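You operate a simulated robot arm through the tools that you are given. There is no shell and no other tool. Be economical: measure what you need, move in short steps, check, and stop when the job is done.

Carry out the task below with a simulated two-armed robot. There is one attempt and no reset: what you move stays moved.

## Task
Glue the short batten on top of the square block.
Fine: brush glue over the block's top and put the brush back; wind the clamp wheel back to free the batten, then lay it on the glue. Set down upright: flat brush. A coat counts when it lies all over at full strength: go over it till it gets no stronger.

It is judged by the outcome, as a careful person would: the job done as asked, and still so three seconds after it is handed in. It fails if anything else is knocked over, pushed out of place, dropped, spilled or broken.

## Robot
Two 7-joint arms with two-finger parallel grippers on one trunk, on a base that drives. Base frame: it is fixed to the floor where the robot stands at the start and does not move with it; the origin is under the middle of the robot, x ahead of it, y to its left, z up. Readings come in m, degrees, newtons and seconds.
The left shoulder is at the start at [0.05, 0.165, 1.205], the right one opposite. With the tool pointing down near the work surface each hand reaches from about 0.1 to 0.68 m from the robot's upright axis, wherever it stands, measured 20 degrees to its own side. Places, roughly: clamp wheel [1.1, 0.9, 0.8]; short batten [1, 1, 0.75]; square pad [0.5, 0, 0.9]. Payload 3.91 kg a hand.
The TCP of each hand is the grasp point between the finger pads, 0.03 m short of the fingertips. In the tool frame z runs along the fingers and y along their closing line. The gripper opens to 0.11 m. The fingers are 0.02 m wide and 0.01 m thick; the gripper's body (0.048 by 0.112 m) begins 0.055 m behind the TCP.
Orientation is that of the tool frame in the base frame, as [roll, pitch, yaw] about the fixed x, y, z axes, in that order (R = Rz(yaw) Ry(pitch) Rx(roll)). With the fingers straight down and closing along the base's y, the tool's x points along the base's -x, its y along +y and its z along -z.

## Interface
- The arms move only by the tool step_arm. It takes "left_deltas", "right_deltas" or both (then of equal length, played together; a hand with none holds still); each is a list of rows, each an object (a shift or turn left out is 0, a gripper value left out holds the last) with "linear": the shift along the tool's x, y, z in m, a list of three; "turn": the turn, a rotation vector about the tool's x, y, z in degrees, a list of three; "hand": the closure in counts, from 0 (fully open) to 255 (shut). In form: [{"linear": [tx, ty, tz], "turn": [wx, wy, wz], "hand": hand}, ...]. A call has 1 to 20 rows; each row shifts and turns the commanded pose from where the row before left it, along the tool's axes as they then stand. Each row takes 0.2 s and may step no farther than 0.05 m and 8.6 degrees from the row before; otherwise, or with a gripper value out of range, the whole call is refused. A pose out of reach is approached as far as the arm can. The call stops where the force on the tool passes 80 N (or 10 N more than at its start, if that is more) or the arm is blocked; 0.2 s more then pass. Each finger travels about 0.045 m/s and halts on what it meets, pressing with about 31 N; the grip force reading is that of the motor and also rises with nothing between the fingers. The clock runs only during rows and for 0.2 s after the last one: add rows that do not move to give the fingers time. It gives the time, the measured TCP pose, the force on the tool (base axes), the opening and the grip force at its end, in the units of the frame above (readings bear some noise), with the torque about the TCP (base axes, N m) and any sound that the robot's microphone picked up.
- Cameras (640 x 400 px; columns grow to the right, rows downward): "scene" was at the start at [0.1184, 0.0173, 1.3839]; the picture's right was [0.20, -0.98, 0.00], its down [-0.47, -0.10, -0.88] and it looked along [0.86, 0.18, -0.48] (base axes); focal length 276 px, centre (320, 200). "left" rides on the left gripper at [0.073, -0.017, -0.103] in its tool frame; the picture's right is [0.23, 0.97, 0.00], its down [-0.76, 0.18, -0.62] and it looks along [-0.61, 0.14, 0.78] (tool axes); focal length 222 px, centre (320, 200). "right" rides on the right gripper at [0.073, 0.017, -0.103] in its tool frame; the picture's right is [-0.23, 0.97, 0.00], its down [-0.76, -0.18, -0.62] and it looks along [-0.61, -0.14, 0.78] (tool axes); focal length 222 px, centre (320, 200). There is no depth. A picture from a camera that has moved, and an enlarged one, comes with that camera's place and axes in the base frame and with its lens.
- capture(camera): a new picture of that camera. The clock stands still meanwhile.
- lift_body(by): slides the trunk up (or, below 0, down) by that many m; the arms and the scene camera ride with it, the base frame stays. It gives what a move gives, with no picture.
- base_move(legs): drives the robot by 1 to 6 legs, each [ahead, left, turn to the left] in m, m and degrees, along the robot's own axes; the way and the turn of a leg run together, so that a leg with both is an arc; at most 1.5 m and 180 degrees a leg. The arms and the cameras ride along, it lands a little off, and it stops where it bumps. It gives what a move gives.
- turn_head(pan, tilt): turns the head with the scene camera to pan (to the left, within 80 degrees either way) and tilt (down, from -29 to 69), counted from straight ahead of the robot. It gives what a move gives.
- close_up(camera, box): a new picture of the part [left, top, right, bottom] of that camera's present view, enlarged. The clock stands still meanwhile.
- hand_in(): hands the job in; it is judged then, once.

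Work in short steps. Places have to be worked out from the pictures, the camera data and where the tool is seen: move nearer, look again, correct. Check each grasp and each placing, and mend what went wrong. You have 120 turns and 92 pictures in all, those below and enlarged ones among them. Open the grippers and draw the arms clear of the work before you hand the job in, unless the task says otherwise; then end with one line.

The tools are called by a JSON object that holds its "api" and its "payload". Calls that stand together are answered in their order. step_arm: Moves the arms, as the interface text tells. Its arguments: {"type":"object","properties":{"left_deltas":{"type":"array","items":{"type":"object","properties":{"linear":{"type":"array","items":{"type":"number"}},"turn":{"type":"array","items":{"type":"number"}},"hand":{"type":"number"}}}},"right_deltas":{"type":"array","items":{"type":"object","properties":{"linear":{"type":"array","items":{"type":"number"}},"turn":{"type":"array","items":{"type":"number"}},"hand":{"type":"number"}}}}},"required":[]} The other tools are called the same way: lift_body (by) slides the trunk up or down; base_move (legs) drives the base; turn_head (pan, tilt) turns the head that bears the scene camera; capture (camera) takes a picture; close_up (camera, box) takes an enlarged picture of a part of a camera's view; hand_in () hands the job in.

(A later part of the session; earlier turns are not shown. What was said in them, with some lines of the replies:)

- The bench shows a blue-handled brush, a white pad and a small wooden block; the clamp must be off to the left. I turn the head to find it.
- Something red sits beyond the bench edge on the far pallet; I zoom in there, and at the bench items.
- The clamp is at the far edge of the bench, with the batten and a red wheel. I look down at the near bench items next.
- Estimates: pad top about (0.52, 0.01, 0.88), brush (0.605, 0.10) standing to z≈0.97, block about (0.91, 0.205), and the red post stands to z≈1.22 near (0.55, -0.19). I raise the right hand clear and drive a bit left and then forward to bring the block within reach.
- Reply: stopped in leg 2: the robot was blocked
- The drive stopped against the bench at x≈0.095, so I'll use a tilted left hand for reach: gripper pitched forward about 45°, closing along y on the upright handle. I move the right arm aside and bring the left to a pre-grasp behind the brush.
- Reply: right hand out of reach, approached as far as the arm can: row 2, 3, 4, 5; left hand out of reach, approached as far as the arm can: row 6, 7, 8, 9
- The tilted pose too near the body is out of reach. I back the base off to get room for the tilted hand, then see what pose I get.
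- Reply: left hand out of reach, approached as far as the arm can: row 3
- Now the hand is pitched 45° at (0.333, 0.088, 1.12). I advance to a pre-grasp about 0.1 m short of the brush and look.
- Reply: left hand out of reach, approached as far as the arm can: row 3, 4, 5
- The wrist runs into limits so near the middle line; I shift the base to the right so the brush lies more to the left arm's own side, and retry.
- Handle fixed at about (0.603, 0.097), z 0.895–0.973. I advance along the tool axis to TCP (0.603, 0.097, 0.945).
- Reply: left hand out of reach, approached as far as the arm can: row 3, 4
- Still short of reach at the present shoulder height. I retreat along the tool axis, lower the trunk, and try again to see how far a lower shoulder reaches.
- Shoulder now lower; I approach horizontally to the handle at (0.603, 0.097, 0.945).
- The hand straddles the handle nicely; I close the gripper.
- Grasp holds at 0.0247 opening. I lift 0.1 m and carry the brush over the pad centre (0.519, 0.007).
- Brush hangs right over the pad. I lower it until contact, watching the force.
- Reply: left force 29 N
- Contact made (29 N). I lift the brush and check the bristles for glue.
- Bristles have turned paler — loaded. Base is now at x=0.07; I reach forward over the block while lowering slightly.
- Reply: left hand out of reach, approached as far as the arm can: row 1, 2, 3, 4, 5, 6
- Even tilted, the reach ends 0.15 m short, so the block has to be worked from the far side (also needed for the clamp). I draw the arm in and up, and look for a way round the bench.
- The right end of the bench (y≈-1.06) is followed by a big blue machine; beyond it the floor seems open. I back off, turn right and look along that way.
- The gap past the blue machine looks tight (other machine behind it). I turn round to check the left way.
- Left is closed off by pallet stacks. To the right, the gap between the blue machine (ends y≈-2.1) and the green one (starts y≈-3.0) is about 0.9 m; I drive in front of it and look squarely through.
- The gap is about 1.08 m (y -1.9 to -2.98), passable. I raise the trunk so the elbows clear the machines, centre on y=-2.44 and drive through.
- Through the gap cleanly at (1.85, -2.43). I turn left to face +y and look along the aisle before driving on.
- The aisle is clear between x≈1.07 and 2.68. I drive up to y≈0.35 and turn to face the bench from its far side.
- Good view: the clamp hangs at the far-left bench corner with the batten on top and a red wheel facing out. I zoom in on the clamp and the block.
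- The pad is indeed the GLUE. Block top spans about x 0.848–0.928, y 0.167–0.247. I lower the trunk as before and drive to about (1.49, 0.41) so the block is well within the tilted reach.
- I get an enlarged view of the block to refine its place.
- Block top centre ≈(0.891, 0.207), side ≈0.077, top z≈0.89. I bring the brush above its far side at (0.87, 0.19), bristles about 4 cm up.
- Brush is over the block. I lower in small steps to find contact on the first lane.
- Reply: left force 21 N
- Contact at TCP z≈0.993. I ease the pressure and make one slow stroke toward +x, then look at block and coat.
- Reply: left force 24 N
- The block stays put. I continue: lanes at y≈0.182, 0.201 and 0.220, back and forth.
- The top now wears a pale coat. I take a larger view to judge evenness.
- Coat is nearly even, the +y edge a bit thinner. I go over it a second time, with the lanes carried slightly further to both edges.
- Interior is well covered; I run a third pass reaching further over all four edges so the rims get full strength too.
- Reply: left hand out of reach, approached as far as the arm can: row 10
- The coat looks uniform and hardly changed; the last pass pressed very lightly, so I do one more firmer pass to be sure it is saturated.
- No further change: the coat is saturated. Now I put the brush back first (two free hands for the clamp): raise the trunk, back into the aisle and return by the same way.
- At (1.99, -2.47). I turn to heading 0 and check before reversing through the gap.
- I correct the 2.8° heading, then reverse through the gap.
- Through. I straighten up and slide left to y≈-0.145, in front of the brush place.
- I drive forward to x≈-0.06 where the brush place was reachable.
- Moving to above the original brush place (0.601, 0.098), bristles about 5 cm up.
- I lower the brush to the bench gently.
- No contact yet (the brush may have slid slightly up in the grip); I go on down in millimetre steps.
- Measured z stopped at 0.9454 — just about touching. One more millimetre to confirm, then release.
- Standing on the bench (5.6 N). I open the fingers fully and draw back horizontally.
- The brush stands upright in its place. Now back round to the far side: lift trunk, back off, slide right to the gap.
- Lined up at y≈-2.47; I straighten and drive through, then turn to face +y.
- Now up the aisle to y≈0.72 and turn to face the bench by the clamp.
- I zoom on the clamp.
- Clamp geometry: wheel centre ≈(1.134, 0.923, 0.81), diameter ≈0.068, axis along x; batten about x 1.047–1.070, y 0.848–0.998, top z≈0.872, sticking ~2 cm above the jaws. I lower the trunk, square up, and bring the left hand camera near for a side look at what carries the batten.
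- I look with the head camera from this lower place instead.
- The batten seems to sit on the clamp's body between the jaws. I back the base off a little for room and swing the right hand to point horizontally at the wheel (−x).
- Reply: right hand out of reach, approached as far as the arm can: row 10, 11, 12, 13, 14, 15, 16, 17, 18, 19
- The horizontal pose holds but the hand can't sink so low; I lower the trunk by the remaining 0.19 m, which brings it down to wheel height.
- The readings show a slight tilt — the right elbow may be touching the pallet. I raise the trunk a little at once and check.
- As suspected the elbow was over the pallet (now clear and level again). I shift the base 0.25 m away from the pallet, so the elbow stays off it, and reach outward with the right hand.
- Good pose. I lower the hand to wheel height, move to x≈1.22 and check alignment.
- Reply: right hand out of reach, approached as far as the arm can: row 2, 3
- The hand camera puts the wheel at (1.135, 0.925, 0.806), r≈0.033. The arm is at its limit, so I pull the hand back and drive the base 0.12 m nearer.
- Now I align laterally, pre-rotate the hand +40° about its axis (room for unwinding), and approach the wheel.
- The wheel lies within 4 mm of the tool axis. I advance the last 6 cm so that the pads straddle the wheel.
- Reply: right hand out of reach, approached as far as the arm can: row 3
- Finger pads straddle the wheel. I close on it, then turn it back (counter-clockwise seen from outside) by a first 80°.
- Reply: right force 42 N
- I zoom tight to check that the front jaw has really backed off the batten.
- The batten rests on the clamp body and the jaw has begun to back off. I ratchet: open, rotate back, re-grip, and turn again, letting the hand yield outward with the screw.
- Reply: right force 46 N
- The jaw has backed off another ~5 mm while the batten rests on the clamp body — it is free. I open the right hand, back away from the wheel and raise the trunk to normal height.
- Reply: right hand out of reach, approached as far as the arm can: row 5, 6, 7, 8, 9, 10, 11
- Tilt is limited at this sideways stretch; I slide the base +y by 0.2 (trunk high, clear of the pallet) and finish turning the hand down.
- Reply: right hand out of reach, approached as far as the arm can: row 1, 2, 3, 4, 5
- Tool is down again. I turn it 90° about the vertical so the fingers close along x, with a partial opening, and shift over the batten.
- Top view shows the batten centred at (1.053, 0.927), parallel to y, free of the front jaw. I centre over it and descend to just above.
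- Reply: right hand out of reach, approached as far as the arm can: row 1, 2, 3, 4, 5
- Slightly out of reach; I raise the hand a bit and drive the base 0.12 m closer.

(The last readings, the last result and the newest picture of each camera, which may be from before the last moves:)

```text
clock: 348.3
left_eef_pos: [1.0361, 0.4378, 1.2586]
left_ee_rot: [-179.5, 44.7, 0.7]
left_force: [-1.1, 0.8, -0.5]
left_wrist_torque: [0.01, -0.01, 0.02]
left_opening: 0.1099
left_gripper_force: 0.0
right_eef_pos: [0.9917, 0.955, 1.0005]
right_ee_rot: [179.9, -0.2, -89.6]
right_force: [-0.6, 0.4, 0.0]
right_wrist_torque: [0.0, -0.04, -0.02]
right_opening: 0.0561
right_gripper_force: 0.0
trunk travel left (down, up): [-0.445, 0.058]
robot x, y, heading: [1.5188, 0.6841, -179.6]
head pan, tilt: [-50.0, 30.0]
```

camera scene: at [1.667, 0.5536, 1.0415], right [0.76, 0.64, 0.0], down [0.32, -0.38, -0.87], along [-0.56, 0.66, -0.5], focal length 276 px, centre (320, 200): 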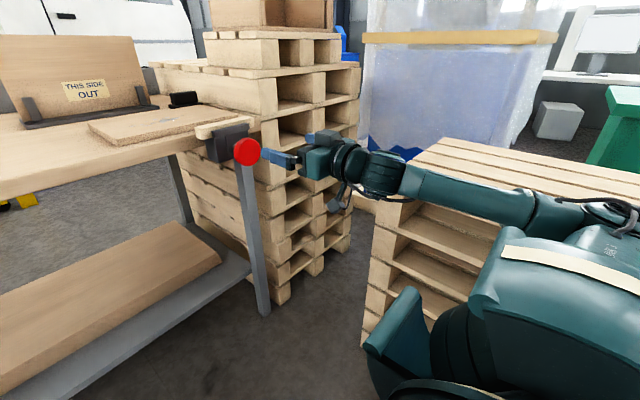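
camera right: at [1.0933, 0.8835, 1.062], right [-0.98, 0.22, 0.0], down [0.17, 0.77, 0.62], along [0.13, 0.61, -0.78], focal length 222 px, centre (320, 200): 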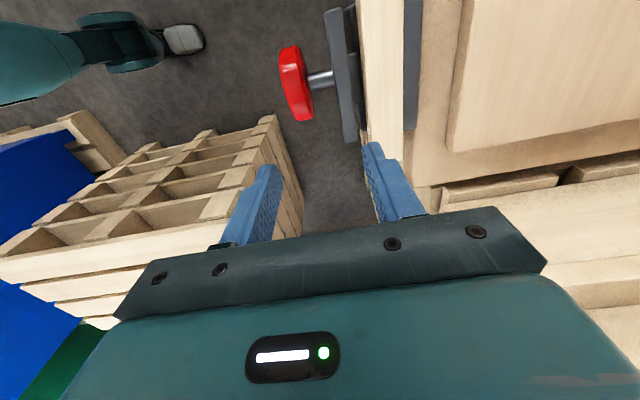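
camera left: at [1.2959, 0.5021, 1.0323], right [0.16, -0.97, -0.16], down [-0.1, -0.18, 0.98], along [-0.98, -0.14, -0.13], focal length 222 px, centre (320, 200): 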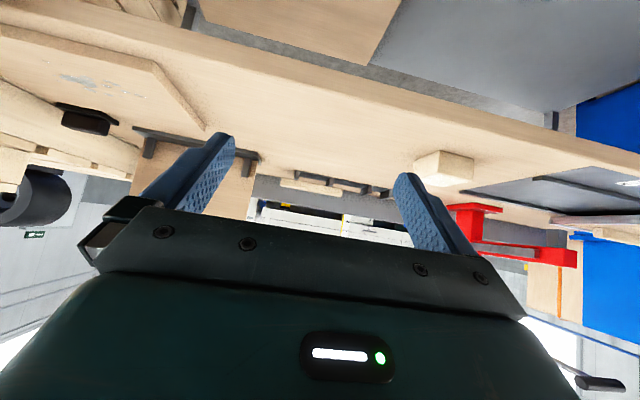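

Now I move to above the batten (1.053, 0.927) at TCP z≈0.93 and look.

{"api": "step_arm", "payload": {"right_deltas": [{"linear": [0.014, -0.0305, 0]}, {"linear": [0.014, -0.0305, 0]}, {"linear": [0, 0, 0.035]}, {"linear": [0, 0, 0.035]}, {}]}}

{"api": "capture", "payload": {"camera": "right"}}

{"api": "turn_head", "payload": {"pan": -35, "tilt": 42}}

{"api": "capture", "payload": {"camera": "scene"}}

```text
clock: 349.5
left_eef_pos: [1.0372, 0.4373, 1.2595]
left_ee_rot: [-179.6, 44.8, 0.7]
left_force: [0.4, 1.0, -0.5]
left_wrist_torque: [0.02, -0.01, 0.03]
left_opening: 0.1098
left_gripper_force: 0.1
right_eef_pos: [1.0533, 0.9268, 0.9286]
right_ee_rot: [179.8, -0.2, -89.5]
right_force: [-0.5, 0.9, -0.1]
right_wrist_torque: [0.01, -0.01, -0.03]
right_opening: 0.0562
right_gripper_force: 0.1
trunk travel left (down, up): [-0.445, 0.058]
robot x, y, heading: [1.5187, 0.6918, -179.5]
head pan, tilt: [-50.0, 30.0]
```

```text
27 pictures are left
camera right: at [1.0381, 0.8546, 1.032], right [-0.98, 0.22, 0.0], down [0.17, 0.76, 0.62], along [0.14, 0.61, -0.78], focal length 222 px, centre (320, 200)
```

right: 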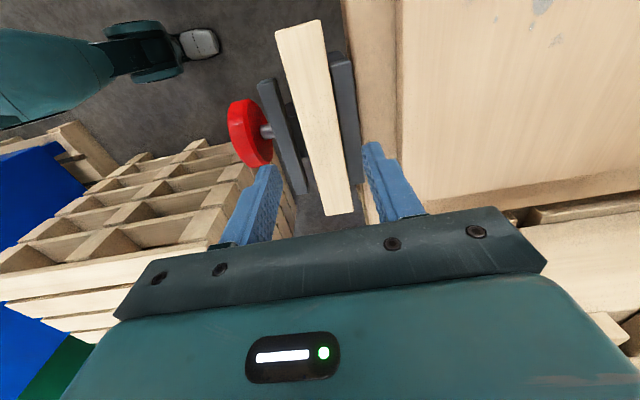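

```text
clock: 350.2
left_eef_pos: [1.0364, 0.4384, 1.26]
left_ee_rot: [-179.6, 44.9, 0.7]
left_force: [0.0, -0.2, -0.1]
left_wrist_torque: [-0.05, -0.02, 0.0]
left_opening: 0.1098
left_gripper_force: 0.1
right_eef_pos: [1.0537, 0.9282, 0.9301]
right_ee_rot: [179.9, -0.2, -89.6]
right_force: [0.6, 0.1, -0.3]
right_wrist_torque: [-0.01, -0.01, -0.02]
right_opening: 0.0558
right_gripper_force: 0.0
trunk travel left (down, up): [-0.445, 0.058]
robot x, y, heading: [1.5176, 0.6851, -179.6]
head pan, tilt: [-35.0, 42.0]
```

```text
26 pictures are left
camera scene: at [1.4184, 0.7324, 1.3832], right [0.57, 0.82, 0.0], down [0.55, -0.38, -0.74], along [-0.61, 0.42, -0.67], focal length 276 px, centre (320, 200)
```

scene: 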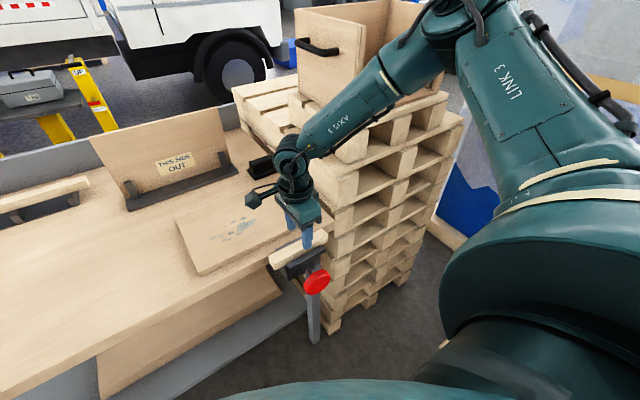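

The batten lies precisely under the hand, centre (1.0525, 0.926). I descend to TCP z≈0.890 and check force.

{"api": "step_arm", "payload": {"right_deltas": [{"linear": [0, 0, 0.02]}, {"linear": [0, 0, 0.016]}, {"linear": [0, 0, 0.003]}, {}]}}

{"api": "close_up", "payload": {"camera": "scene", "box": [250, 200, 350, 300]}}

```text
clock: 351.2
left_eef_pos: [1.0367, 0.4382, 1.2606]
left_ee_rot: [-179.7, 44.8, 0.7]
left_force: [-0.8, -0.4, 0.3]
left_wrist_torque: [0.01, 0.02, -0.03]
left_opening: 0.1102
left_gripper_force: 0.0
right_eef_pos: [1.0641, 0.9341, 0.9034]
right_ee_rot: [179.7, -0.1, -89.6]
right_force: [0.0, -0.1, 0.4]
right_wrist_torque: [-0.05, -0.02, 0.0]
right_opening: 0.0559
right_gripper_force: 0.1
right hand out of reach, approached as far as the arm can: row 1, 2
trunk travel left (down, up): [-0.445, 0.058]
robot x, y, heading: [1.5225, 0.6865, -179.5]
head pan, tilt: [-35.0, 42.0]
```

```text
4.00 times, centred on (300, 250) of scene
camera zoom: at [1.4184, 0.7324, 1.3832], right [0.57, 0.82, 0.0], down [0.55, -0.38, -0.74], along [-0.61, 0.42, -0.67], focal length 1105 px, centre (400, 0)
```

zoom: 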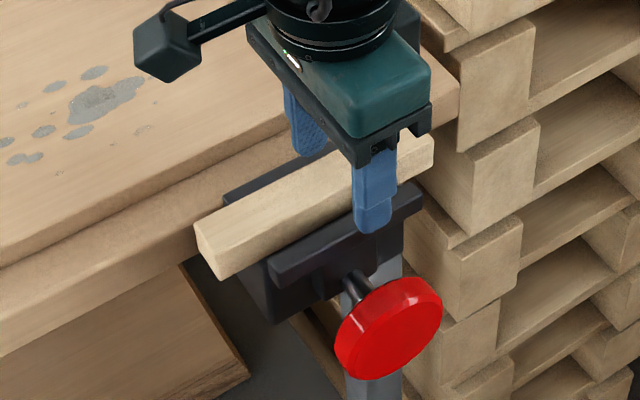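

Reach limit again just short; I raise the hand 0.1, lower the trunk 0.1 m to gain reach at depth, and nudge the base closer by 0.04.

{"api": "step_arm", "payload": {"right_deltas": [{"linear": [0, 0, -0.04]}, {"linear": [0, 0, -0.04]}, {"linear": [0, 0, -0.04]}]}}

{"api": "base_move", "payload": {"legs": [[0.04, 0, 0]]}}

{"api": "lift_body", "payload": {"by": -0.09}}

```text
clock: 352.0
left_eef_pos: [1.0376, 0.4379, 1.2605]
left_ee_rot: [-179.6, 44.7, 0.7]
left_force: [0.7, 0.3, -0.4]
left_wrist_torque: [-0.01, -0.01, 0.02]
left_opening: 0.11
left_gripper_force: 0.1
right_eef_pos: [1.0634, 0.9352, 1.0231]
right_ee_rot: [179.9, -0.1, -89.6]
right_force: [0.5, 0.8, -0.5]
right_wrist_torque: [0.01, 0.01, -0.02]
right_opening: 0.056
right_gripper_force: 0.0
trunk travel left (down, up): [-0.445, 0.058]
robot x, y, heading: [1.5176, 0.6896, -179.7]
head pan, tilt: [-35.0, 42.0]
```

```text
clock: 352.9
left_eef_pos: [0.9952, 0.4373, 1.2593]
left_ee_rot: [-179.6, 44.6, 0.8]
left_force: [0.2, -0.1, 0.4]
left_wrist_torque: [-0.02, -0.02, -0.01]
left_opening: 0.1101
left_gripper_force: 0.0
right_eef_pos: [1.0226, 0.9342, 1.0232]
right_ee_rot: [179.9, -0.2, -89.7]
right_force: [0.0, -1.2, 0.0]
right_wrist_torque: [-0.04, -0.05, 0.02]
right_opening: 0.056
right_gripper_force: 0.1
trunk travel left (down, up): [-0.445, 0.058]
robot x, y, heading: [1.4786, 0.6857, -179.5]
head pan, tilt: [-35.0, 42.0]
```

```text
clock: 354.2
left_eef_pos: [0.997, 0.4376, 1.1694]
left_ee_rot: [-179.5, 44.8, 0.7]
left_force: [1.2, 0.2, 0.0]
left_wrist_torque: [-0.01, 0.0, 0.0]
left_opening: 0.1101
left_gripper_force: 0.1
right_eef_pos: [1.022, 0.935, 0.9323]
right_ee_rot: [180.0, -0.1, -89.7]
right_force: [0.2, 0.8, -0.5]
right_wrist_torque: [-0.01, 0.01, 0.01]
right_opening: 0.0562
right_gripper_force: 0.1
trunk travel left (down, up): [-0.355, 0.148]
robot x, y, heading: [1.4736, 0.6849, -179.5]
head pan, tilt: [-35.0, 42.0]
```

Now re-centre on the batten and descend.

{"api": "step_arm", "payload": {"right_deltas": [{"linear": [0.009, -0.0305, 0]}, {}, {"linear": [0, 0, 0.02]}, {"linear": [0, 0, 0.016]}, {"linear": [0, 0, 0.005]}, {}]}}

{"api": "close_up", "payload": {"camera": "scene", "box": [250, 140, 370, 240]}}

```text
clock: 355.6
left_eef_pos: [0.997, 0.4366, 1.1706]
left_ee_rot: [-179.6, 44.8, 0.7]
left_force: [0.2, -0.5, -0.3]
left_wrist_torque: [-0.02, 0.0, 0.0]
left_opening: 0.1101
left_gripper_force: 0.1
right_eef_pos: [1.0541, 0.9283, 0.8923]
right_ee_rot: [179.8, -0.1, -89.7]
right_force: [0.5, 1.7, 7.6]
right_wrist_torque: [0.11, -0.29, 0.11]
right_opening: 0.0566
right_gripper_force: 0.2
trunk travel left (down, up): [-0.355, 0.148]
robot x, y, heading: [1.4756, 0.6837, -179.4]
head pan, tilt: [-35.0, 42.0]
```

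```text
4.00 times, centred on (310, 190) of scene
camera zoom: at [1.3788, 0.7319, 1.2934], right [0.57, 0.82, 0.0], down [0.55, -0.38, -0.74], along [-0.61, 0.42, -0.67], focal length 1105 px, centre (360, 240)
```

zoom: 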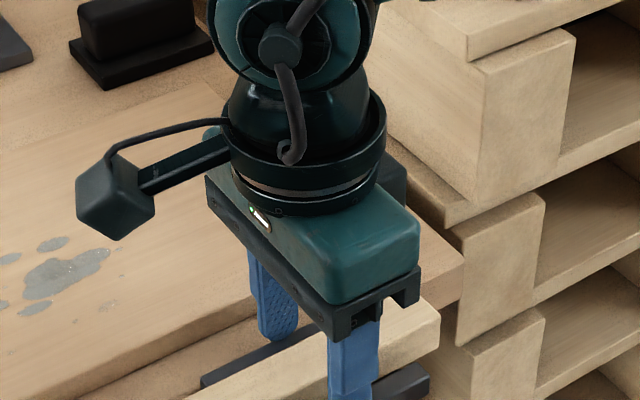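

Light contact with the jaw tops (tips ≈0.862). I raise 1.5 mm and close on the batten.

{"api": "step_arm", "payload": {"right_deltas": [{"linear": [0, 0, -0.0025]}, {"hand": 255}, {"hand": 255}, {"hand": 255}, {"hand": 255}, {}]}}

{"api": "step_arm", "payload": {"right_deltas": [{"linear": [0, 0, -0.01]}, {"linear": [0, 0, -0.02]}, {}]}}

{"api": "capture", "payload": {"camera": "right"}}

```text
clock: 357.0
left_eef_pos: [0.9965, 0.4372, 1.1693]
left_ee_rot: [-179.6, 44.8, 0.7]
left_force: [0.1, 0.0, 0.7]
left_wrist_torque: [-0.03, 0.0, 0.02]
left_opening: 0.1102
left_gripper_force: 0.0
right_eef_pos: [1.0528, 0.9273, 0.8949]
right_ee_rot: [179.9, -0.2, -89.6]
right_force: [1.5, 1.0, -0.3]
right_wrist_torque: [0.02, -0.01, -0.03]
right_opening: 0.027
right_gripper_force: 31.6
trunk travel left (down, up): [-0.355, 0.148]
robot x, y, heading: [1.4782, 0.6849, -179.6]
head pan, tilt: [-35.0, 42.0]
```

```text
clock: 357.8
left_eef_pos: [0.9969, 0.4375, 1.1704]
left_ee_rot: [-179.6, 44.7, 0.7]
left_force: [0.7, 0.0, -0.1]
left_wrist_torque: [-0.02, -0.04, 0.02]
left_opening: 0.1099
left_gripper_force: 0.1
right_eef_pos: [1.0536, 0.925, 0.922]
right_ee_rot: [179.9, -0.2, -89.5]
right_force: [0.2, -0.4, -0.5]
right_wrist_torque: [-0.01, 0.0, 0.01]
right_opening: 0.0
right_gripper_force: 31.3
trunk travel left (down, up): [-0.355, 0.148]
robot x, y, heading: [1.4748, 0.6882, -179.4]
head pan, tilt: [-35.0, 42.0]
```

```text
23 pictures are left
camera right: at [1.0371, 0.853, 1.0255], right [-0.98, 0.22, 0.0], down [0.17, 0.76, 0.62], along [0.14, 0.61, -0.78], focal length 222 px, centre (320, 200)
```

right: 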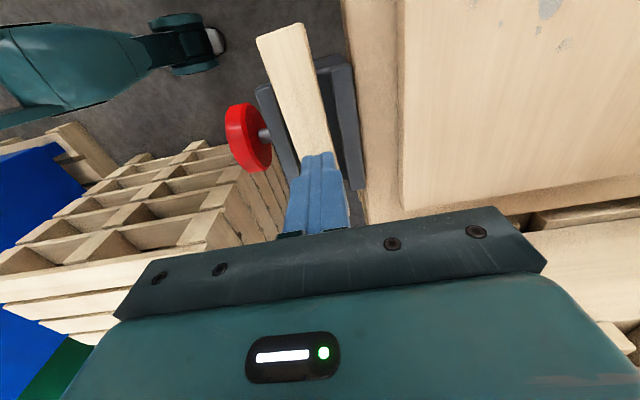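

The shallow grip slipped off; the batten still lies in the clamp. I open, rise, and look; then I'll take it deeper by its overhanging end (y≈0.988), beyond the jaws.

{"api": "step_arm", "payload": {"right_deltas": [{"linear": [0, 0, -0.04], "hand": 125}, {"linear": [0, 0, -0.02]}, {}, {}]}}

{"api": "capture", "payload": {"camera": "right"}}

{"api": "close_up", "payload": {"camera": "scene", "box": [250, 170, 370, 270]}}

```text
clock: 358.8
left_eef_pos: [0.997, 0.4377, 1.1699]
left_ee_rot: [-179.6, 44.8, 0.6]
left_force: [0.0, -0.6, 0.2]
left_wrist_torque: [0.0, -0.01, 0.02]
left_opening: 0.1099
left_gripper_force: 0.0
right_eef_pos: [1.0496, 0.9261, 0.9833]
right_ee_rot: [180.0, -0.2, -89.6]
right_force: [-1.4, -0.8, 0.3]
right_wrist_torque: [-0.02, 0.0, 0.0]
right_opening: 0.0562
right_gripper_force: 0.0
trunk travel left (down, up): [-0.355, 0.148]
robot x, y, heading: [1.476, 0.6856, -179.5]
head pan, tilt: [-35.0, 42.0]
```

```text
22 pictures are left
camera right: at [1.0344, 0.8544, 1.0861], right [-0.98, 0.22, 0.0], down [0.17, 0.76, 0.62], along [0.14, 0.61, -0.78], focal length 222 px, centre (320, 200)
```

right: 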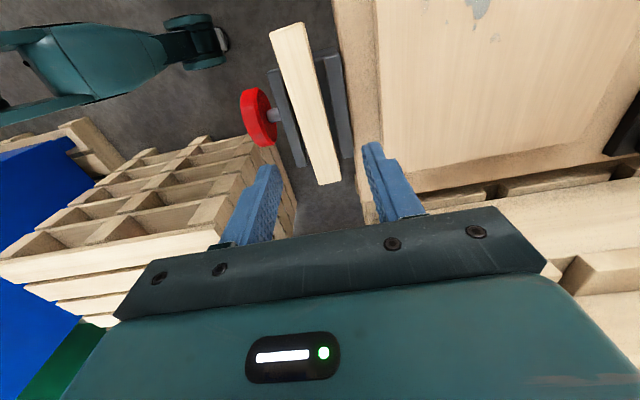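

```text
4.00 times, centred on (310, 220) of scene
camera zoom: at [1.3783, 0.732, 1.2932], right [0.57, 0.82, 0.0], down [0.55, -0.38, -0.74], along [-0.61, 0.42, -0.67], focal length 1105 px, centre (360, 120)
```

zoom: 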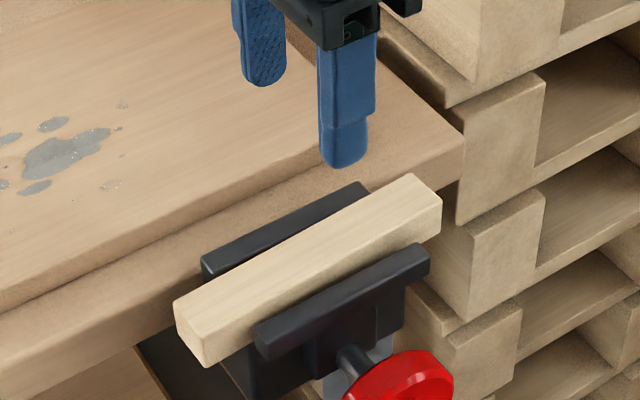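

The batten now sits loose, centre x≈1.058, y 0.852–1.001. I move over its high-y end (y≈0.9885), narrower opening, and descend alongside.

{"api": "step_arm", "payload": {"right_deltas": [{"linear": [-0.0312, -0.004, 0], "hand": 151}, {"linear": [-0.0312, -0.004, 0]}, {"linear": [0, 0, 0.03]}, {"linear": [0, 0, 0.025]}, {}]}}

{"api": "capture", "payload": {"camera": "right"}}

```text
clock: 360.0
left_eef_pos: [0.9962, 0.437, 1.1705]
left_ee_rot: [-179.5, 44.8, 0.7]
left_force: [0.3, 0.1, 0.1]
left_wrist_torque: [0.0, 0.0, 0.02]
left_opening: 0.1098
left_gripper_force: 0.1
right_eef_pos: [1.0602, 0.9902, 0.9281]
right_ee_rot: [179.9, -0.2, -89.6]
right_force: [0.1, 0.0, 1.0]
right_wrist_torque: [0.02, 0.01, 0.01]
right_opening: 0.045
right_gripper_force: 0.2
trunk travel left (down, up): [-0.355, 0.148]
robot x, y, heading: [1.4777, 0.6884, -179.5]
head pan, tilt: [-35.0, 42.0]
```

```text
20 pictures are left
camera right: at [1.0437, 0.9178, 1.0304], right [-0.98, 0.22, 0.0], down [0.17, 0.76, 0.62], along [0.14, 0.61, -0.78], focal length 222 px, centre (320, 200)
```

right: 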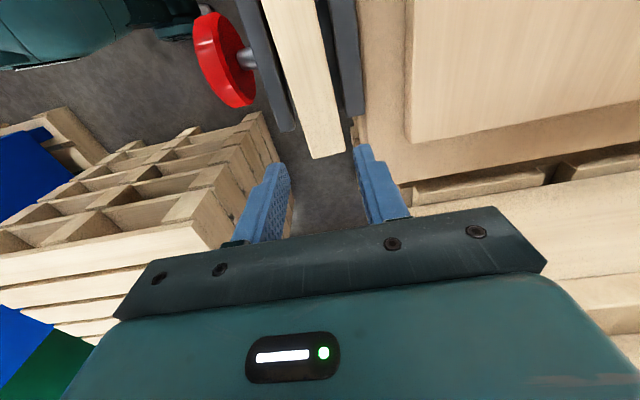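

Jaws end at y≈0.976, batten at 1.001: the fingers fit between. I trim and descend to TCP z≈0.875.

{"api": "step_arm", "payload": {"right_deltas": [{"linear": [0.001, 0.003, 0]}, {"linear": [0, 0, 0.02]}, {"linear": [0, 0, 0.02]}, {"linear": [0, 0, 0.013]}, {}]}}

```text
clock: 361.2
left_eef_pos: [0.9974, 0.4379, 1.1701]
left_ee_rot: [-179.6, 44.6, 0.7]
left_force: [0.3, -0.2, 0.5]
left_wrist_torque: [0.03, 0.02, -0.01]
left_opening: 0.11
left_gripper_force: 0.0
right_eef_pos: [1.0582, 0.9888, 0.8746]
right_ee_rot: [179.9, -0.2, -89.6]
right_force: [-0.2, 1.0, 0.1]
right_wrist_torque: [0.05, 0.0, -0.02]
right_opening: 0.0448
right_gripper_force: 0.0
trunk travel left (down, up): [-0.355, 0.148]
robot x, y, heading: [1.4788, 0.6844, -179.6]
head pan, tilt: [-35.0, 42.0]
```

No contact, at depth. I close on the batten's end and look before lifting.

{"api": "step_arm", "payload": {"right_deltas": [{"hand": 255}, {"hand": 255}, {"hand": 255}, {"hand": 255}]}}

{"api": "step_arm", "payload": {"right_deltas": [{"linear": [0, 0, -0.01]}, {"linear": [0, 0, -0.01]}, {"linear": [0, 0, -0.02]}, {}]}}

{"api": "close_up", "payload": {"camera": "scene", "box": [240, 150, 380, 270]}}

```text
clock: 362.2
left_eef_pos: [0.9969, 0.4373, 1.1687]
left_ee_rot: [-179.5, 44.9, 0.7]
left_force: [0.3, -0.2, -0.1]
left_wrist_torque: [-0.03, 0.01, -0.01]
left_opening: 0.1099
left_gripper_force: 0.1
right_eef_pos: [1.0569, 0.9878, 0.875]
right_ee_rot: [179.9, -0.2, -89.6]
right_force: [0.0, 0.1, 0.6]
right_wrist_torque: [0.06, 0.01, 0.02]
right_opening: 0.0276
right_gripper_force: 30.6
trunk travel left (down, up): [-0.355, 0.148]
robot x, y, heading: [1.4788, 0.6865, -179.7]
head pan, tilt: [-35.0, 42.0]
```

```text
clock: 363.2
left_eef_pos: [0.9964, 0.4366, 1.17]
left_ee_rot: [-179.6, 44.8, 0.7]
left_force: [0.3, 1.1, 0.1]
left_wrist_torque: [-0.06, -0.03, 0.02]
left_opening: 0.1102
left_gripper_force: 0.1
right_eef_pos: [1.0558, 0.9894, 0.9148]
right_ee_rot: [179.9, -0.3, -89.6]
right_force: [-0.7, 0.0, -1.1]
right_wrist_torque: [-0.03, 0.0, 0.01]
right_opening: 0.0272
right_gripper_force: 30.9
trunk travel left (down, up): [-0.355, 0.148]
robot x, y, heading: [1.4788, 0.6871, -179.3]
head pan, tilt: [-35.0, 42.0]
```

```text
3.33 times, centred on (310, 210) of scene
camera zoom: at [1.3782, 0.7321, 1.2931], right [0.57, 0.82, 0.0], down [0.55, -0.38, -0.74], along [-0.61, 0.42, -0.67], focal length 921 px, centre (353, 167)
```

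zoom: 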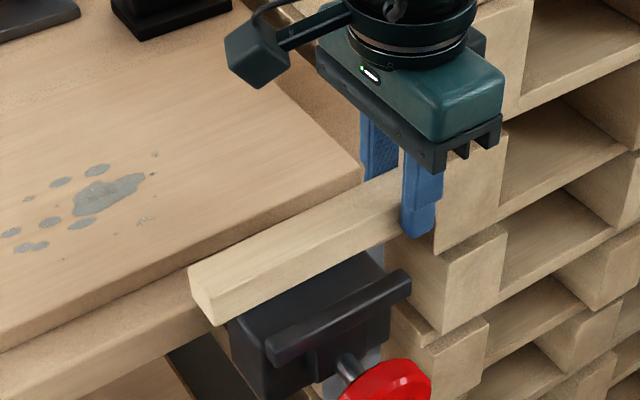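

The batten is held level by its end. I raise it, retract the left arm, and drive along the bench to the block.

{"api": "step_arm", "payload": {"right_deltas": [{"linear": [0, 0, -0.035]}, {"linear": [0, 0, -0.035]}, {"linear": [0, 0, -0.035]}, {"linear": [0, 0, -0.035]}], "left_deltas": [{"linear": [0, 0, -0.045]}, {"linear": [0, 0, -0.045]}, {"linear": [0, 0, -0.045]}, {"linear": [0, 0, -0.045]}]}}

{"api": "base_move", "payload": {"legs": [[0, 0.63, 0]]}}

{"api": "turn_head", "payload": {"pan": -15, "tilt": 45}}

{"api": "capture", "payload": {"camera": "scene"}}

```text
clock: 364.2
left_eef_pos: [1.1268, 0.4357, 1.2963]
left_ee_rot: [-179.6, 44.8, 0.6]
left_force: [-0.3, 0.0, 0.4]
left_wrist_torque: [0.01, 0.01, 0.01]
left_opening: 0.11
left_gripper_force: 0.1
right_eef_pos: [1.0554, 0.9887, 1.055]
right_ee_rot: [179.9, -0.3, -89.6]
right_force: [0.1, 0.7, -1.4]
right_wrist_torque: [0.03, 0.03, 0.01]
right_opening: 0.0272
right_gripper_force: 30.8
trunk travel left (down, up): [-0.355, 0.148]
robot x, y, heading: [1.4754, 0.687, -179.4]
head pan, tilt: [-35.0, 42.0]
```

```text
clock: 370.1
left_eef_pos: [1.1213, -0.1837, 1.2958]
left_ee_rot: [-179.6, 44.9, -0.2]
left_force: [-0.8, 0.3, 0.7]
left_wrist_torque: [-0.01, -0.02, 0.0]
left_opening: 0.11
left_gripper_force: 0.0
right_eef_pos: [1.0601, 0.3699, 1.054]
right_ee_rot: [179.9, -0.2, -90.5]
right_force: [-0.6, -0.5, -0.9]
right_wrist_torque: [0.04, -0.02, -0.03]
right_opening: 0.0273
right_gripper_force: 30.4
trunk travel left (down, up): [-0.355, 0.148]
robot x, y, heading: [1.472, 0.0599, 179.6]
head pan, tilt: [-35.0, 42.0]
```

```text
clock: 370.9
left_eef_pos: [1.1224, -0.1837, 1.2943]
left_ee_rot: [-179.7, 44.8, -0.2]
left_force: [-0.2, 0.4, -0.4]
left_wrist_torque: [-0.05, -0.01, -0.01]
left_opening: 0.1101
left_gripper_force: 0.0
right_eef_pos: [1.0591, 0.3703, 1.0542]
right_ee_rot: [180.0, -0.2, -90.5]
right_force: [-1.2, 0.5, -0.8]
right_wrist_torque: [0.05, -0.02, -0.02]
right_opening: 0.027
right_gripper_force: 31.4
trunk travel left (down, up): [-0.355, 0.148]
robot x, y, heading: [1.4761, 0.0597, 179.7]
head pan, tilt: [-15.0, 45.0]
```

```text
18 pictures are left
camera scene: at [1.3694, 0.0809, 1.2888], right [0.27, 0.96, 0.0], down [0.68, -0.19, -0.71], along [-0.68, 0.19, -0.71], focal length 276 px, centre (320, 200)
```

scene: 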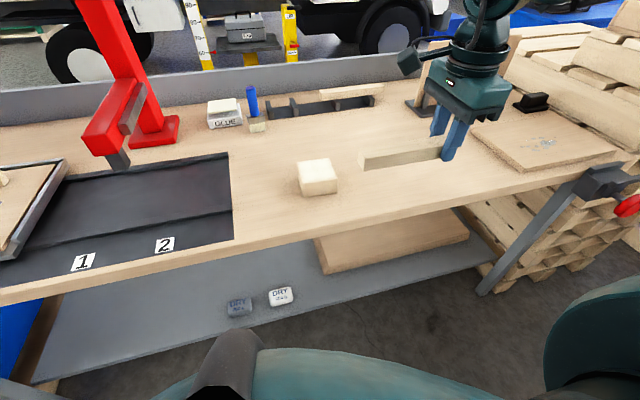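

Next I drive 0.09 m closer and carry the batten over the block, staying a few centimetres above the glue.

{"api": "base_move", "payload": {"legs": [[0.09, 0, 0]]}}

{"api": "step_arm", "payload": {"right_deltas": [{"linear": [0.034, 0.025, 0]}, {"linear": [0.034, 0.025, 0]}, {"linear": [0.034, 0.025, 0]}, {"linear": [0, 0, 0.035]}, {}]}}

{"api": "capture", "payload": {"camera": "right"}}

{"api": "capture", "payload": {"camera": "scene"}}

```text
clock: 372.1
left_eef_pos: [1.0309, -0.1834, 1.295]
left_ee_rot: [-179.5, 44.6, -0.3]
left_force: [0.2, 0.1, 0.3]
left_wrist_torque: [0.0, 0.01, -0.04]
left_opening: 0.1097
left_gripper_force: 0.0
right_eef_pos: [0.9696, 0.3708, 1.0532]
right_ee_rot: [179.8, -0.2, -90.4]
right_force: [-0.5, 0.8, -1.4]
right_wrist_torque: [0.03, -0.01, -0.02]
right_opening: 0.0273
right_gripper_force: 31.3
trunk travel left (down, up): [-0.355, 0.148]
robot x, y, heading: [1.3861, 0.0607, 179.6]
head pan, tilt: [-15.0, 45.0]
```

```text
clock: 373.2
left_eef_pos: [1.032, -0.1843, 1.2954]
left_ee_rot: [-179.6, 44.7, -0.2]
left_force: [-0.1, 0.4, -0.5]
left_wrist_torque: [0.02, 0.01, -0.01]
left_opening: 0.1099
left_gripper_force: 0.1
right_eef_pos: [0.8915, 0.2698, 1.0197]
right_ee_rot: [179.9, -0.2, -90.5]
right_force: [-0.8, 0.5, -0.2]
right_wrist_torque: [0.04, 0.03, -0.01]
right_opening: 0.0273
right_gripper_force: 31.2
trunk travel left (down, up): [-0.355, 0.148]
robot x, y, heading: [1.388, 0.0606, 179.7]
head pan, tilt: [-15.0, 45.0]
```

```text
17 pictures are left
camera right: at [0.8747, 0.1979, 1.1227], right [-0.97, 0.24, 0.0], down [0.19, 0.76, 0.62], along [0.15, 0.6, -0.78], focal length 222 px, centre (320, 200)
```

right: 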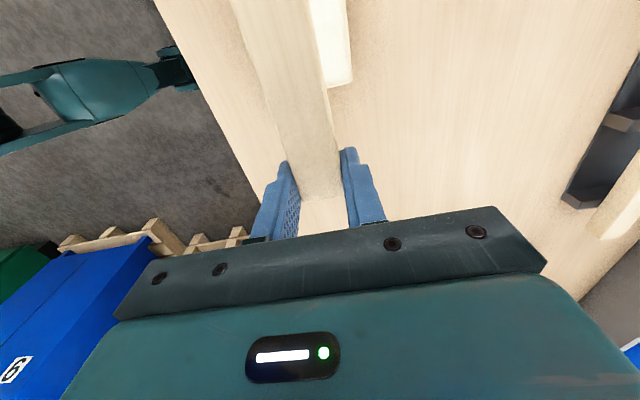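

```text
16 pictures are left
camera scene: at [1.2799, 0.0814, 1.2888], right [0.27, 0.96, 0.0], down [0.68, -0.19, -0.71], along [-0.68, 0.19, -0.71], focal length 276 px, centre (320, 200)
```

scene: 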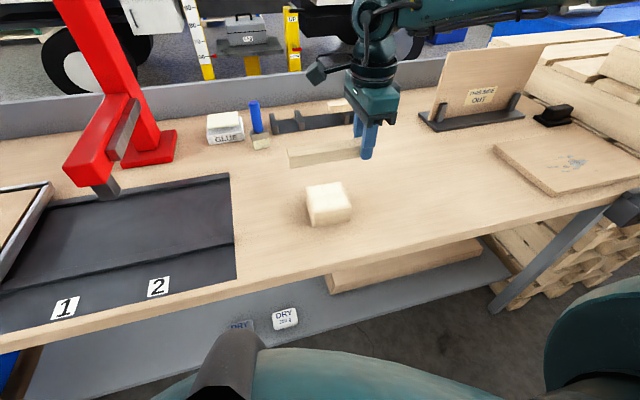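

The hand camera shows the block's corner at (0.858, 0.247), so its centre is (0.8965, 0.2085). I trim +5 mm in x and descend toward contact (expected near TCP 0.93).

{"api": "step_arm", "payload": {"right_deltas": [{"linear": [0, -0.005, 0.025]}, {"linear": [0, 0, 0.025]}, {"linear": [0, 0, 0.02]}, {}]}}

{"api": "close_up", "payload": {"camera": "scene", "box": [260, 120, 400, 240]}}

```text
clock: 374.2
left_eef_pos: [1.0323, -0.1838, 1.2951]
left_ee_rot: [-179.6, 44.8, -0.3]
left_force: [-0.8, 0.6, 0.3]
left_wrist_torque: [0.01, -0.04, 0.01]
left_opening: 0.11
left_gripper_force: 0.0
right_eef_pos: [0.9011, 0.2688, 0.9492]
right_ee_rot: [179.9, -0.1, -90.6]
right_force: [0.2, 0.7, -1.2]
right_wrist_torque: [0.02, 0.0, 0.02]
right_opening: 0.0273
right_gripper_force: 30.5
trunk travel left (down, up): [-0.355, 0.148]
robot x, y, heading: [1.3871, 0.0574, 179.8]
head pan, tilt: [-15.0, 45.0]
```

```text
3.33 times, centred on (330, 180) of scene
camera zoom: at [1.28, 0.0815, 1.2888], right [0.27, 0.96, 0.0], down [0.68, -0.19, -0.71], along [-0.68, 0.19, -0.71], focal length 921 px, centre (287, 267)
```

zoom: 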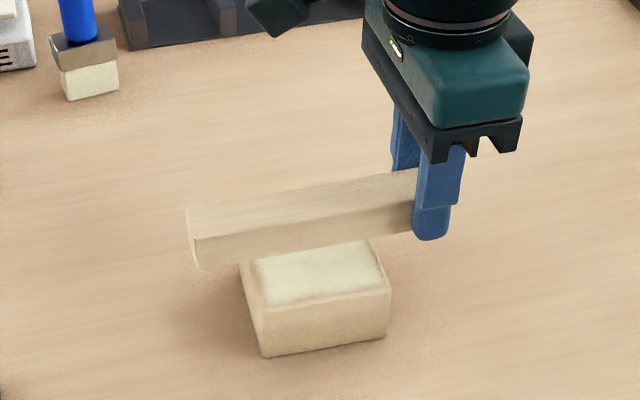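

Level and over the block. I trim x by −4 mm and lower gently in small steps.

{"api": "step_arm", "payload": {"right_deltas": [{"linear": [-0.001, 0.004, 0.005]}, {"linear": [0, 0, 0.004]}, {"linear": [0, 0, 0.002]}, {"linear": [0, 0, 0.002]}, {}]}}

```text
clock: 375.4
left_eef_pos: [1.032, -0.1843, 1.2964]
left_ee_rot: [-179.6, 44.7, -0.3]
left_force: [-0.2, 0.2, 0.2]
left_wrist_torque: [-0.02, 0.02, -0.03]
left_opening: 0.1101
left_gripper_force: 0.2
right_eef_pos: [0.896, 0.2685, 0.937]
right_ee_rot: [179.9, -0.2, -90.5]
right_force: [1.2, -0.4, -0.4]
right_wrist_torque: [0.04, 0.01, 0.02]
right_opening: 0.0274
right_gripper_force: 31.3
trunk travel left (down, up): [-0.355, 0.148]
robot x, y, heading: [1.3885, 0.0592, 179.6]
head pan, tilt: [-15.0, 45.0]
```

{"api": "step_arm", "payload": {"right_deltas": [{"linear": [-0.0015, 0, 0.002]}, {"linear": [0, 0, 0.002]}, {}]}}

{"api": "step_arm", "payload": {"right_deltas": [{"linear": [0, 0, 0.0015]}, {}, {}]}}

{"api": "close_up", "payload": {"camera": "scene", "box": [260, 120, 400, 240]}}

```text
clock: 376.2
left_eef_pos: [1.0324, -0.1815, 1.2962]
left_ee_rot: [-179.5, 44.8, -0.4]
left_force: [0.3, -0.5, -0.2]
left_wrist_torque: [0.01, -0.02, -0.02]
left_opening: 0.11
left_gripper_force: 0.0
right_eef_pos: [0.8949, 0.2712, 0.9328]
right_ee_rot: [180.0, -0.2, -90.6]
right_force: [0.2, 0.3, -0.2]
right_wrist_torque: [0.01, -0.02, 0.01]
right_opening: 0.0272
right_gripper_force: 31.3
trunk travel left (down, up): [-0.355, 0.148]
robot x, y, heading: [1.3905, 0.0601, 179.6]
head pan, tilt: [-15.0, 45.0]
```

```text
clock: 377.1
left_eef_pos: [1.0325, -0.1833, 1.2948]
left_ee_rot: [-179.7, 44.8, -0.3]
left_force: [0.2, 0.8, -0.6]
left_wrist_torque: [0.0, 0.0, -0.01]
left_opening: 0.1099
left_gripper_force: 0.1
right_eef_pos: [0.8951, 0.2721, 0.9313]
right_ee_rot: [-180.0, -0.2, -90.6]
right_force: [-0.1, 0.4, 0.5]
right_wrist_torque: [0.03, 0.01, 0.03]
right_opening: 0.0271
right_gripper_force: 30.9
trunk travel left (down, up): [-0.355, 0.148]
robot x, y, heading: [1.3901, 0.0601, 179.6]
head pan, tilt: [-15.0, 45.0]
```

```text
3.33 times, centred on (330, 180) of scene
camera zoom: at [1.2799, 0.0815, 1.2888], right [0.27, 0.96, 0.0], down [0.68, -0.19, -0.71], along [-0.68, 0.19, -0.71], focal length 921 px, centre (287, 267)
```

zoom: 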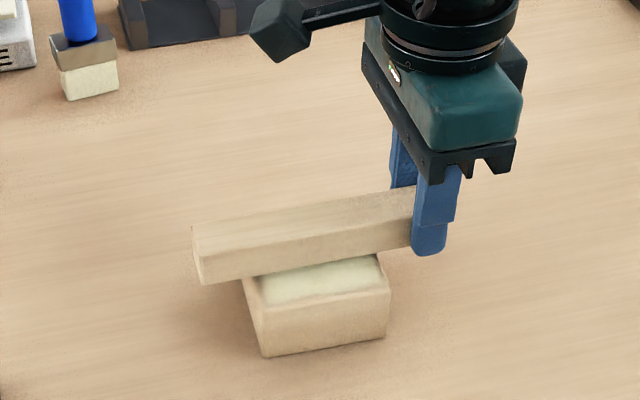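

Nearly touching. I continue in 1.5 mm steps.

{"api": "step_arm", "payload": {"right_deltas": [{"linear": [0, 0, 0.0015]}, {}, {"linear": [0, 0, 0.001]}, {}]}}

```text
clock: 378.1
left_eef_pos: [1.0329, -0.1826, 1.295]
left_ee_rot: [-179.5, 44.8, -0.3]
left_force: [0.1, -0.5, -0.5]
left_wrist_torque: [0.0, 0.0, -0.01]
left_opening: 0.1101
left_gripper_force: 0.1
right_eef_pos: [0.8954, 0.2711, 0.9275]
right_ee_rot: [180.0, -0.1, -90.6]
right_force: [-0.6, 0.5, -0.7]
right_wrist_torque: [0.06, -0.01, 0.02]
right_opening: 0.0272
right_gripper_force: 30.5
trunk travel left (down, up): [-0.355, 0.148]
robot x, y, heading: [1.3927, 0.0597, 179.9]
head pan, tilt: [-15.0, 45.0]
```

{"api": "step_arm", "payload": {"right_deltas": [{"linear": [0, 0, 0.0015]}, {}, {"linear": [0, 0, 0.0015]}, {}]}}

```text
clock: 379.1
left_eef_pos: [1.0312, -0.1832, 1.2949]
left_ee_rot: [-179.6, 44.8, -0.3]
left_force: [-0.4, 0.2, 0.2]
left_wrist_torque: [0.0, 0.02, 0.01]
left_opening: 0.1101
left_gripper_force: 0.0
right_eef_pos: [0.8944, 0.2715, 0.9251]
right_ee_rot: [179.9, -0.2, -90.6]
right_force: [-0.4, -0.3, -0.5]
right_wrist_torque: [0.03, 0.03, -0.01]
right_opening: 0.0276
right_gripper_force: 31.0
trunk travel left (down, up): [-0.355, 0.148]
robot x, y, heading: [1.3863, 0.06, 179.7]
head pan, tilt: [-15.0, 45.0]
```

Still no contact force; a close look at the gap.

{"api": "close_up", "payload": {"camera": "scene", "box": [295, 155, 365, 205]}}

{"api": "step_arm", "payload": {"right_deltas": [{"linear": [0, 0, 0.0015]}, {}, {"linear": [0, 0, 0.0015]}, {}]}}

```text
8.00 times, centred on (330, 180) of scene
camera zoom: at [1.2799, 0.0815, 1.2888], right [0.27, 0.96, 0.0], down [0.68, -0.19, -0.71], along [-0.68, 0.19, -0.71], focal length 2210 px, centre (240, 360)
```

zoom: 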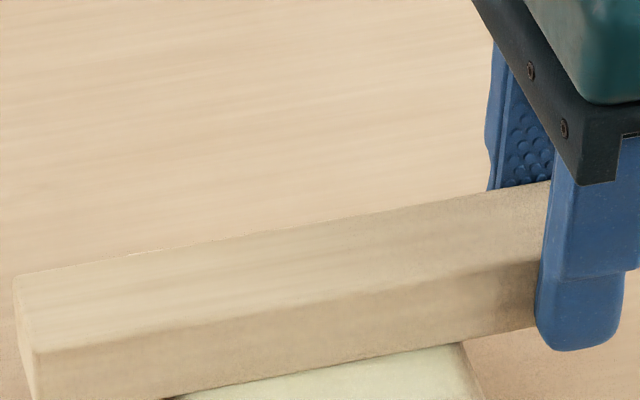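

```text
clock: 380.1
left_eef_pos: [1.0331, -0.182, 1.2947]
left_ee_rot: [-179.6, 44.8, -0.3]
left_force: [0.3, 0.2, -0.7]
left_wrist_torque: [0.01, 0.0, -0.01]
left_opening: 0.11
left_gripper_force: 0.0
right_eef_pos: [0.8957, 0.2706, 0.9233]
right_ee_rot: [179.6, -0.2, -90.6]
right_force: [-3.6, 3.6, 17.9]
right_wrist_torque: [-0.78, -0.03, -0.15]
right_opening: 0.0272
right_gripper_force: 31.0
trunk travel left (down, up): [-0.355, 0.148]
robot x, y, heading: [1.3872, 0.0583, 179.9]
head pan, tilt: [-15.0, 45.0]
```

Contact made (18 N). I ease the pressure a little, then open the fingers slowly.

{"api": "step_arm", "payload": {"right_deltas": [{"linear": [0, 0, -0.001]}, {}, {"hand": 170}, {"hand": 150}, {"hand": 120}, {}, {}]}}

{"api": "close_up", "payload": {"camera": "scene", "box": [260, 120, 400, 240]}}

```text
clock: 381.6
left_eef_pos: [1.0317, -0.183, 1.2952]
left_ee_rot: [-179.6, 44.9, -0.4]
left_force: [-0.9, 0.0, 0.6]
left_wrist_torque: [-0.02, -0.02, 0.01]
left_opening: 0.1101
left_gripper_force: 0.1
right_eef_pos: [0.8965, 0.2725, 0.9237]
right_ee_rot: [-180.0, -0.1, -90.5]
right_force: [0.2, -0.6, -0.6]
right_wrist_torque: [0.04, 0.01, 0.0]
right_opening: 0.0582
right_gripper_force: 0.1
trunk travel left (down, up): [-0.355, 0.148]
robot x, y, heading: [1.388, 0.0616, 179.3]
head pan, tilt: [-15.0, 45.0]
```

```text
3.33 times, centred on (330, 180) of scene
camera zoom: at [1.2799, 0.0815, 1.2888], right [0.27, 0.96, 0.0], down [0.68, -0.19, -0.71], along [-0.68, 0.19, -0.71], focal length 921 px, centre (287, 267)
```

zoom: 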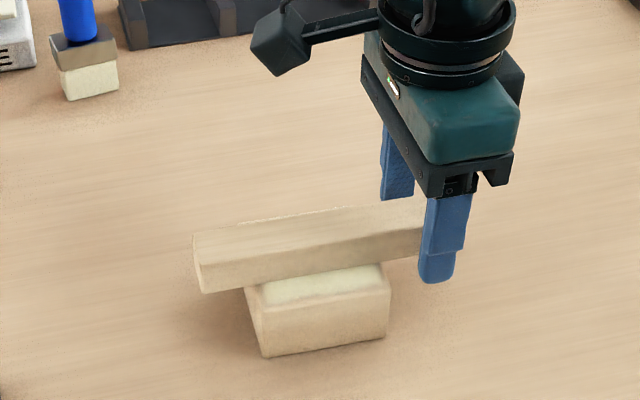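

The batten rests on the glue, released. I lift the hand straight up and check.

{"api": "step_arm", "payload": {"right_deltas": [{"linear": [0, 0, -0.015]}, {"linear": [0, 0, -0.025]}, {"linear": [0, 0, -0.04]}, {"linear": [0, 0, -0.04]}, {"linear": [0, 0, -0.04]}]}}

{"api": "capture", "payload": {"camera": "right"}}

{"api": "close_up", "payload": {"camera": "scene", "box": [260, 120, 400, 240]}}

```text
clock: 382.9
left_eef_pos: [1.0326, -0.1834, 1.2962]
left_ee_rot: [-179.7, 44.8, -0.3]
left_force: [-0.6, -0.4, -1.0]
left_wrist_torque: [0.01, -0.01, -0.01]
left_opening: 0.11
left_gripper_force: 0.1
right_eef_pos: [0.8968, 0.2744, 1.0833]
right_ee_rot: [180.0, -0.1, -90.5]
right_force: [1.2, 0.0, 0.6]
right_wrist_torque: [0.0, 0.0, 0.01]
right_opening: 0.0581
right_gripper_force: 0.0
trunk travel left (down, up): [-0.355, 0.148]
robot x, y, heading: [1.3854, 0.0613, 179.5]
head pan, tilt: [-15.0, 45.0]
```

```text
11 pictures are left
camera right: at [0.881, 0.2017, 1.1861], right [-0.97, 0.24, 0.0], down [0.19, 0.76, 0.62], along [0.15, 0.6, -0.78], focal length 222 px, centre (320, 200)
```

right: 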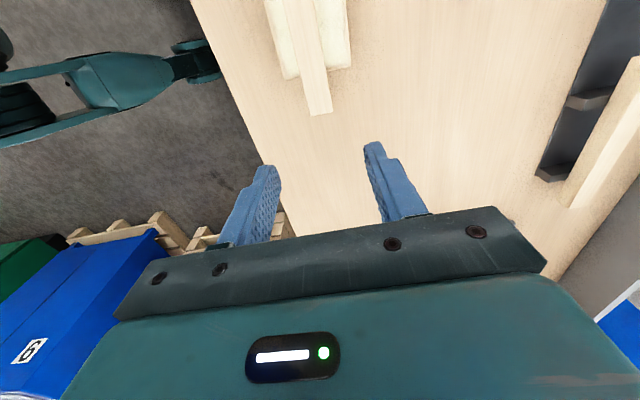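

```text
3.33 times, centred on (330, 180) of scene
camera zoom: at [1.2801, 0.0814, 1.2888], right [0.27, 0.96, 0.0], down [0.68, -0.19, -0.71], along [-0.68, 0.19, -0.71], focal length 921 px, centre (287, 267)
```

zoom: 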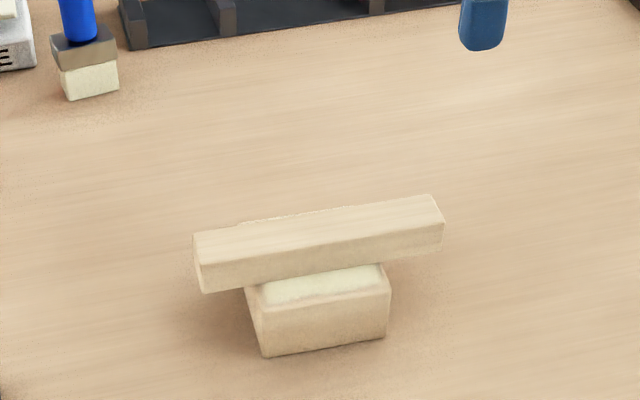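

The batten lies centred and square on the coated block. I back the robot clear and take a last look at everything.

{"api": "base_move", "payload": {"legs": [[-0.35, 0, 0]]}}

{"api": "turn_head", "payload": {"pan": -20, "tilt": 32}}

{"api": "capture", "payload": {"camera": "scene"}}

```text
clock: 385.1
left_eef_pos: [1.3811, -0.1864, 1.2963]
left_ee_rot: [-179.6, 44.8, -0.1]
left_force: [0.4, -0.5, -0.1]
left_wrist_torque: [-0.02, 0.0, -0.03]
left_opening: 0.1099
left_gripper_force: 0.0
right_eef_pos: [1.2449, 0.2712, 1.0833]
right_ee_rot: [179.9, -0.2, -90.3]
right_force: [-0.4, 0.4, 0.6]
right_wrist_torque: [0.02, 0.0, 0.01]
right_opening: 0.0585
right_gripper_force: 0.0
trunk travel left (down, up): [-0.355, 0.148]
robot x, y, heading: [1.7359, 0.0562, 179.5]
head pan, tilt: [-15.0, 45.0]
```

```text
clock: 385.9
left_eef_pos: [1.3796, -0.1855, 1.295]
left_ee_rot: [-179.7, 44.8, -0.1]
left_force: [1.1, -0.3, 0.7]
left_wrist_torque: [0.02, -0.02, 0.01]
left_opening: 0.1099
left_gripper_force: 0.1
right_eef_pos: [1.2444, 0.2704, 1.0828]
right_ee_rot: [179.8, -0.2, -90.4]
right_force: [-0.3, -0.9, 0.4]
right_wrist_torque: [0.0, 0.02, -0.04]
right_opening: 0.0583
right_gripper_force: 0.1
trunk travel left (down, up): [-0.355, 0.148]
robot x, y, heading: [1.734, 0.0606, 179.5]
head pan, tilt: [-20.0, 32.0]
```

```text
9 pictures are left
camera scene: at [1.6216, 0.0887, 1.3082], right [0.35, 0.94, 0.0], down [0.5, -0.18, -0.85], along [-0.8, 0.29, -0.53], focal length 276 px, centre (320, 200)
```

scene: 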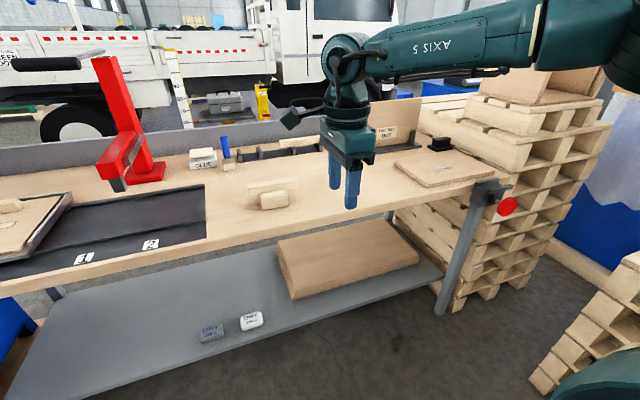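

Everything stands as it should: brush upright in its place, batten on the block, clamp wound back. I open the right gripper fully and hand in.

{"api": "step_arm", "payload": {"right_deltas": [{"hand": 0}, {"hand": 0}, {"hand": 0}, {"hand": 0}]}}

{"api": "hand_in", "payload": {}}

```text
clock: 386.9
left_eef_pos: [1.3803, -0.1866, 1.2952]
left_ee_rot: [-179.6, 44.8, -0.1]
left_force: [0.3, -0.3, -0.2]
left_wrist_torque: [0.01, -0.04, 0.02]
left_opening: 0.1102
left_gripper_force: 0.2
right_eef_pos: [1.2448, 0.2701, 1.0823]
right_ee_rot: [179.9, -0.2, -90.4]
right_force: [1.1, 0.2, 0.1]
right_wrist_torque: [0.0, 0.0, -0.01]
right_opening: 0.1101
right_gripper_force: 0.1
trunk travel left (down, up): [-0.355, 0.148]
robot x, y, heading: [1.7349, 0.0606, 179.5]
head pan, tilt: [-20.0, 32.0]
```

```text
The job is handed in.
```

The short batten now lies centred on the glue-coated top of the square block; the brush stands upright back in its place, the clamp wheel is wound back, and the job is handed in.
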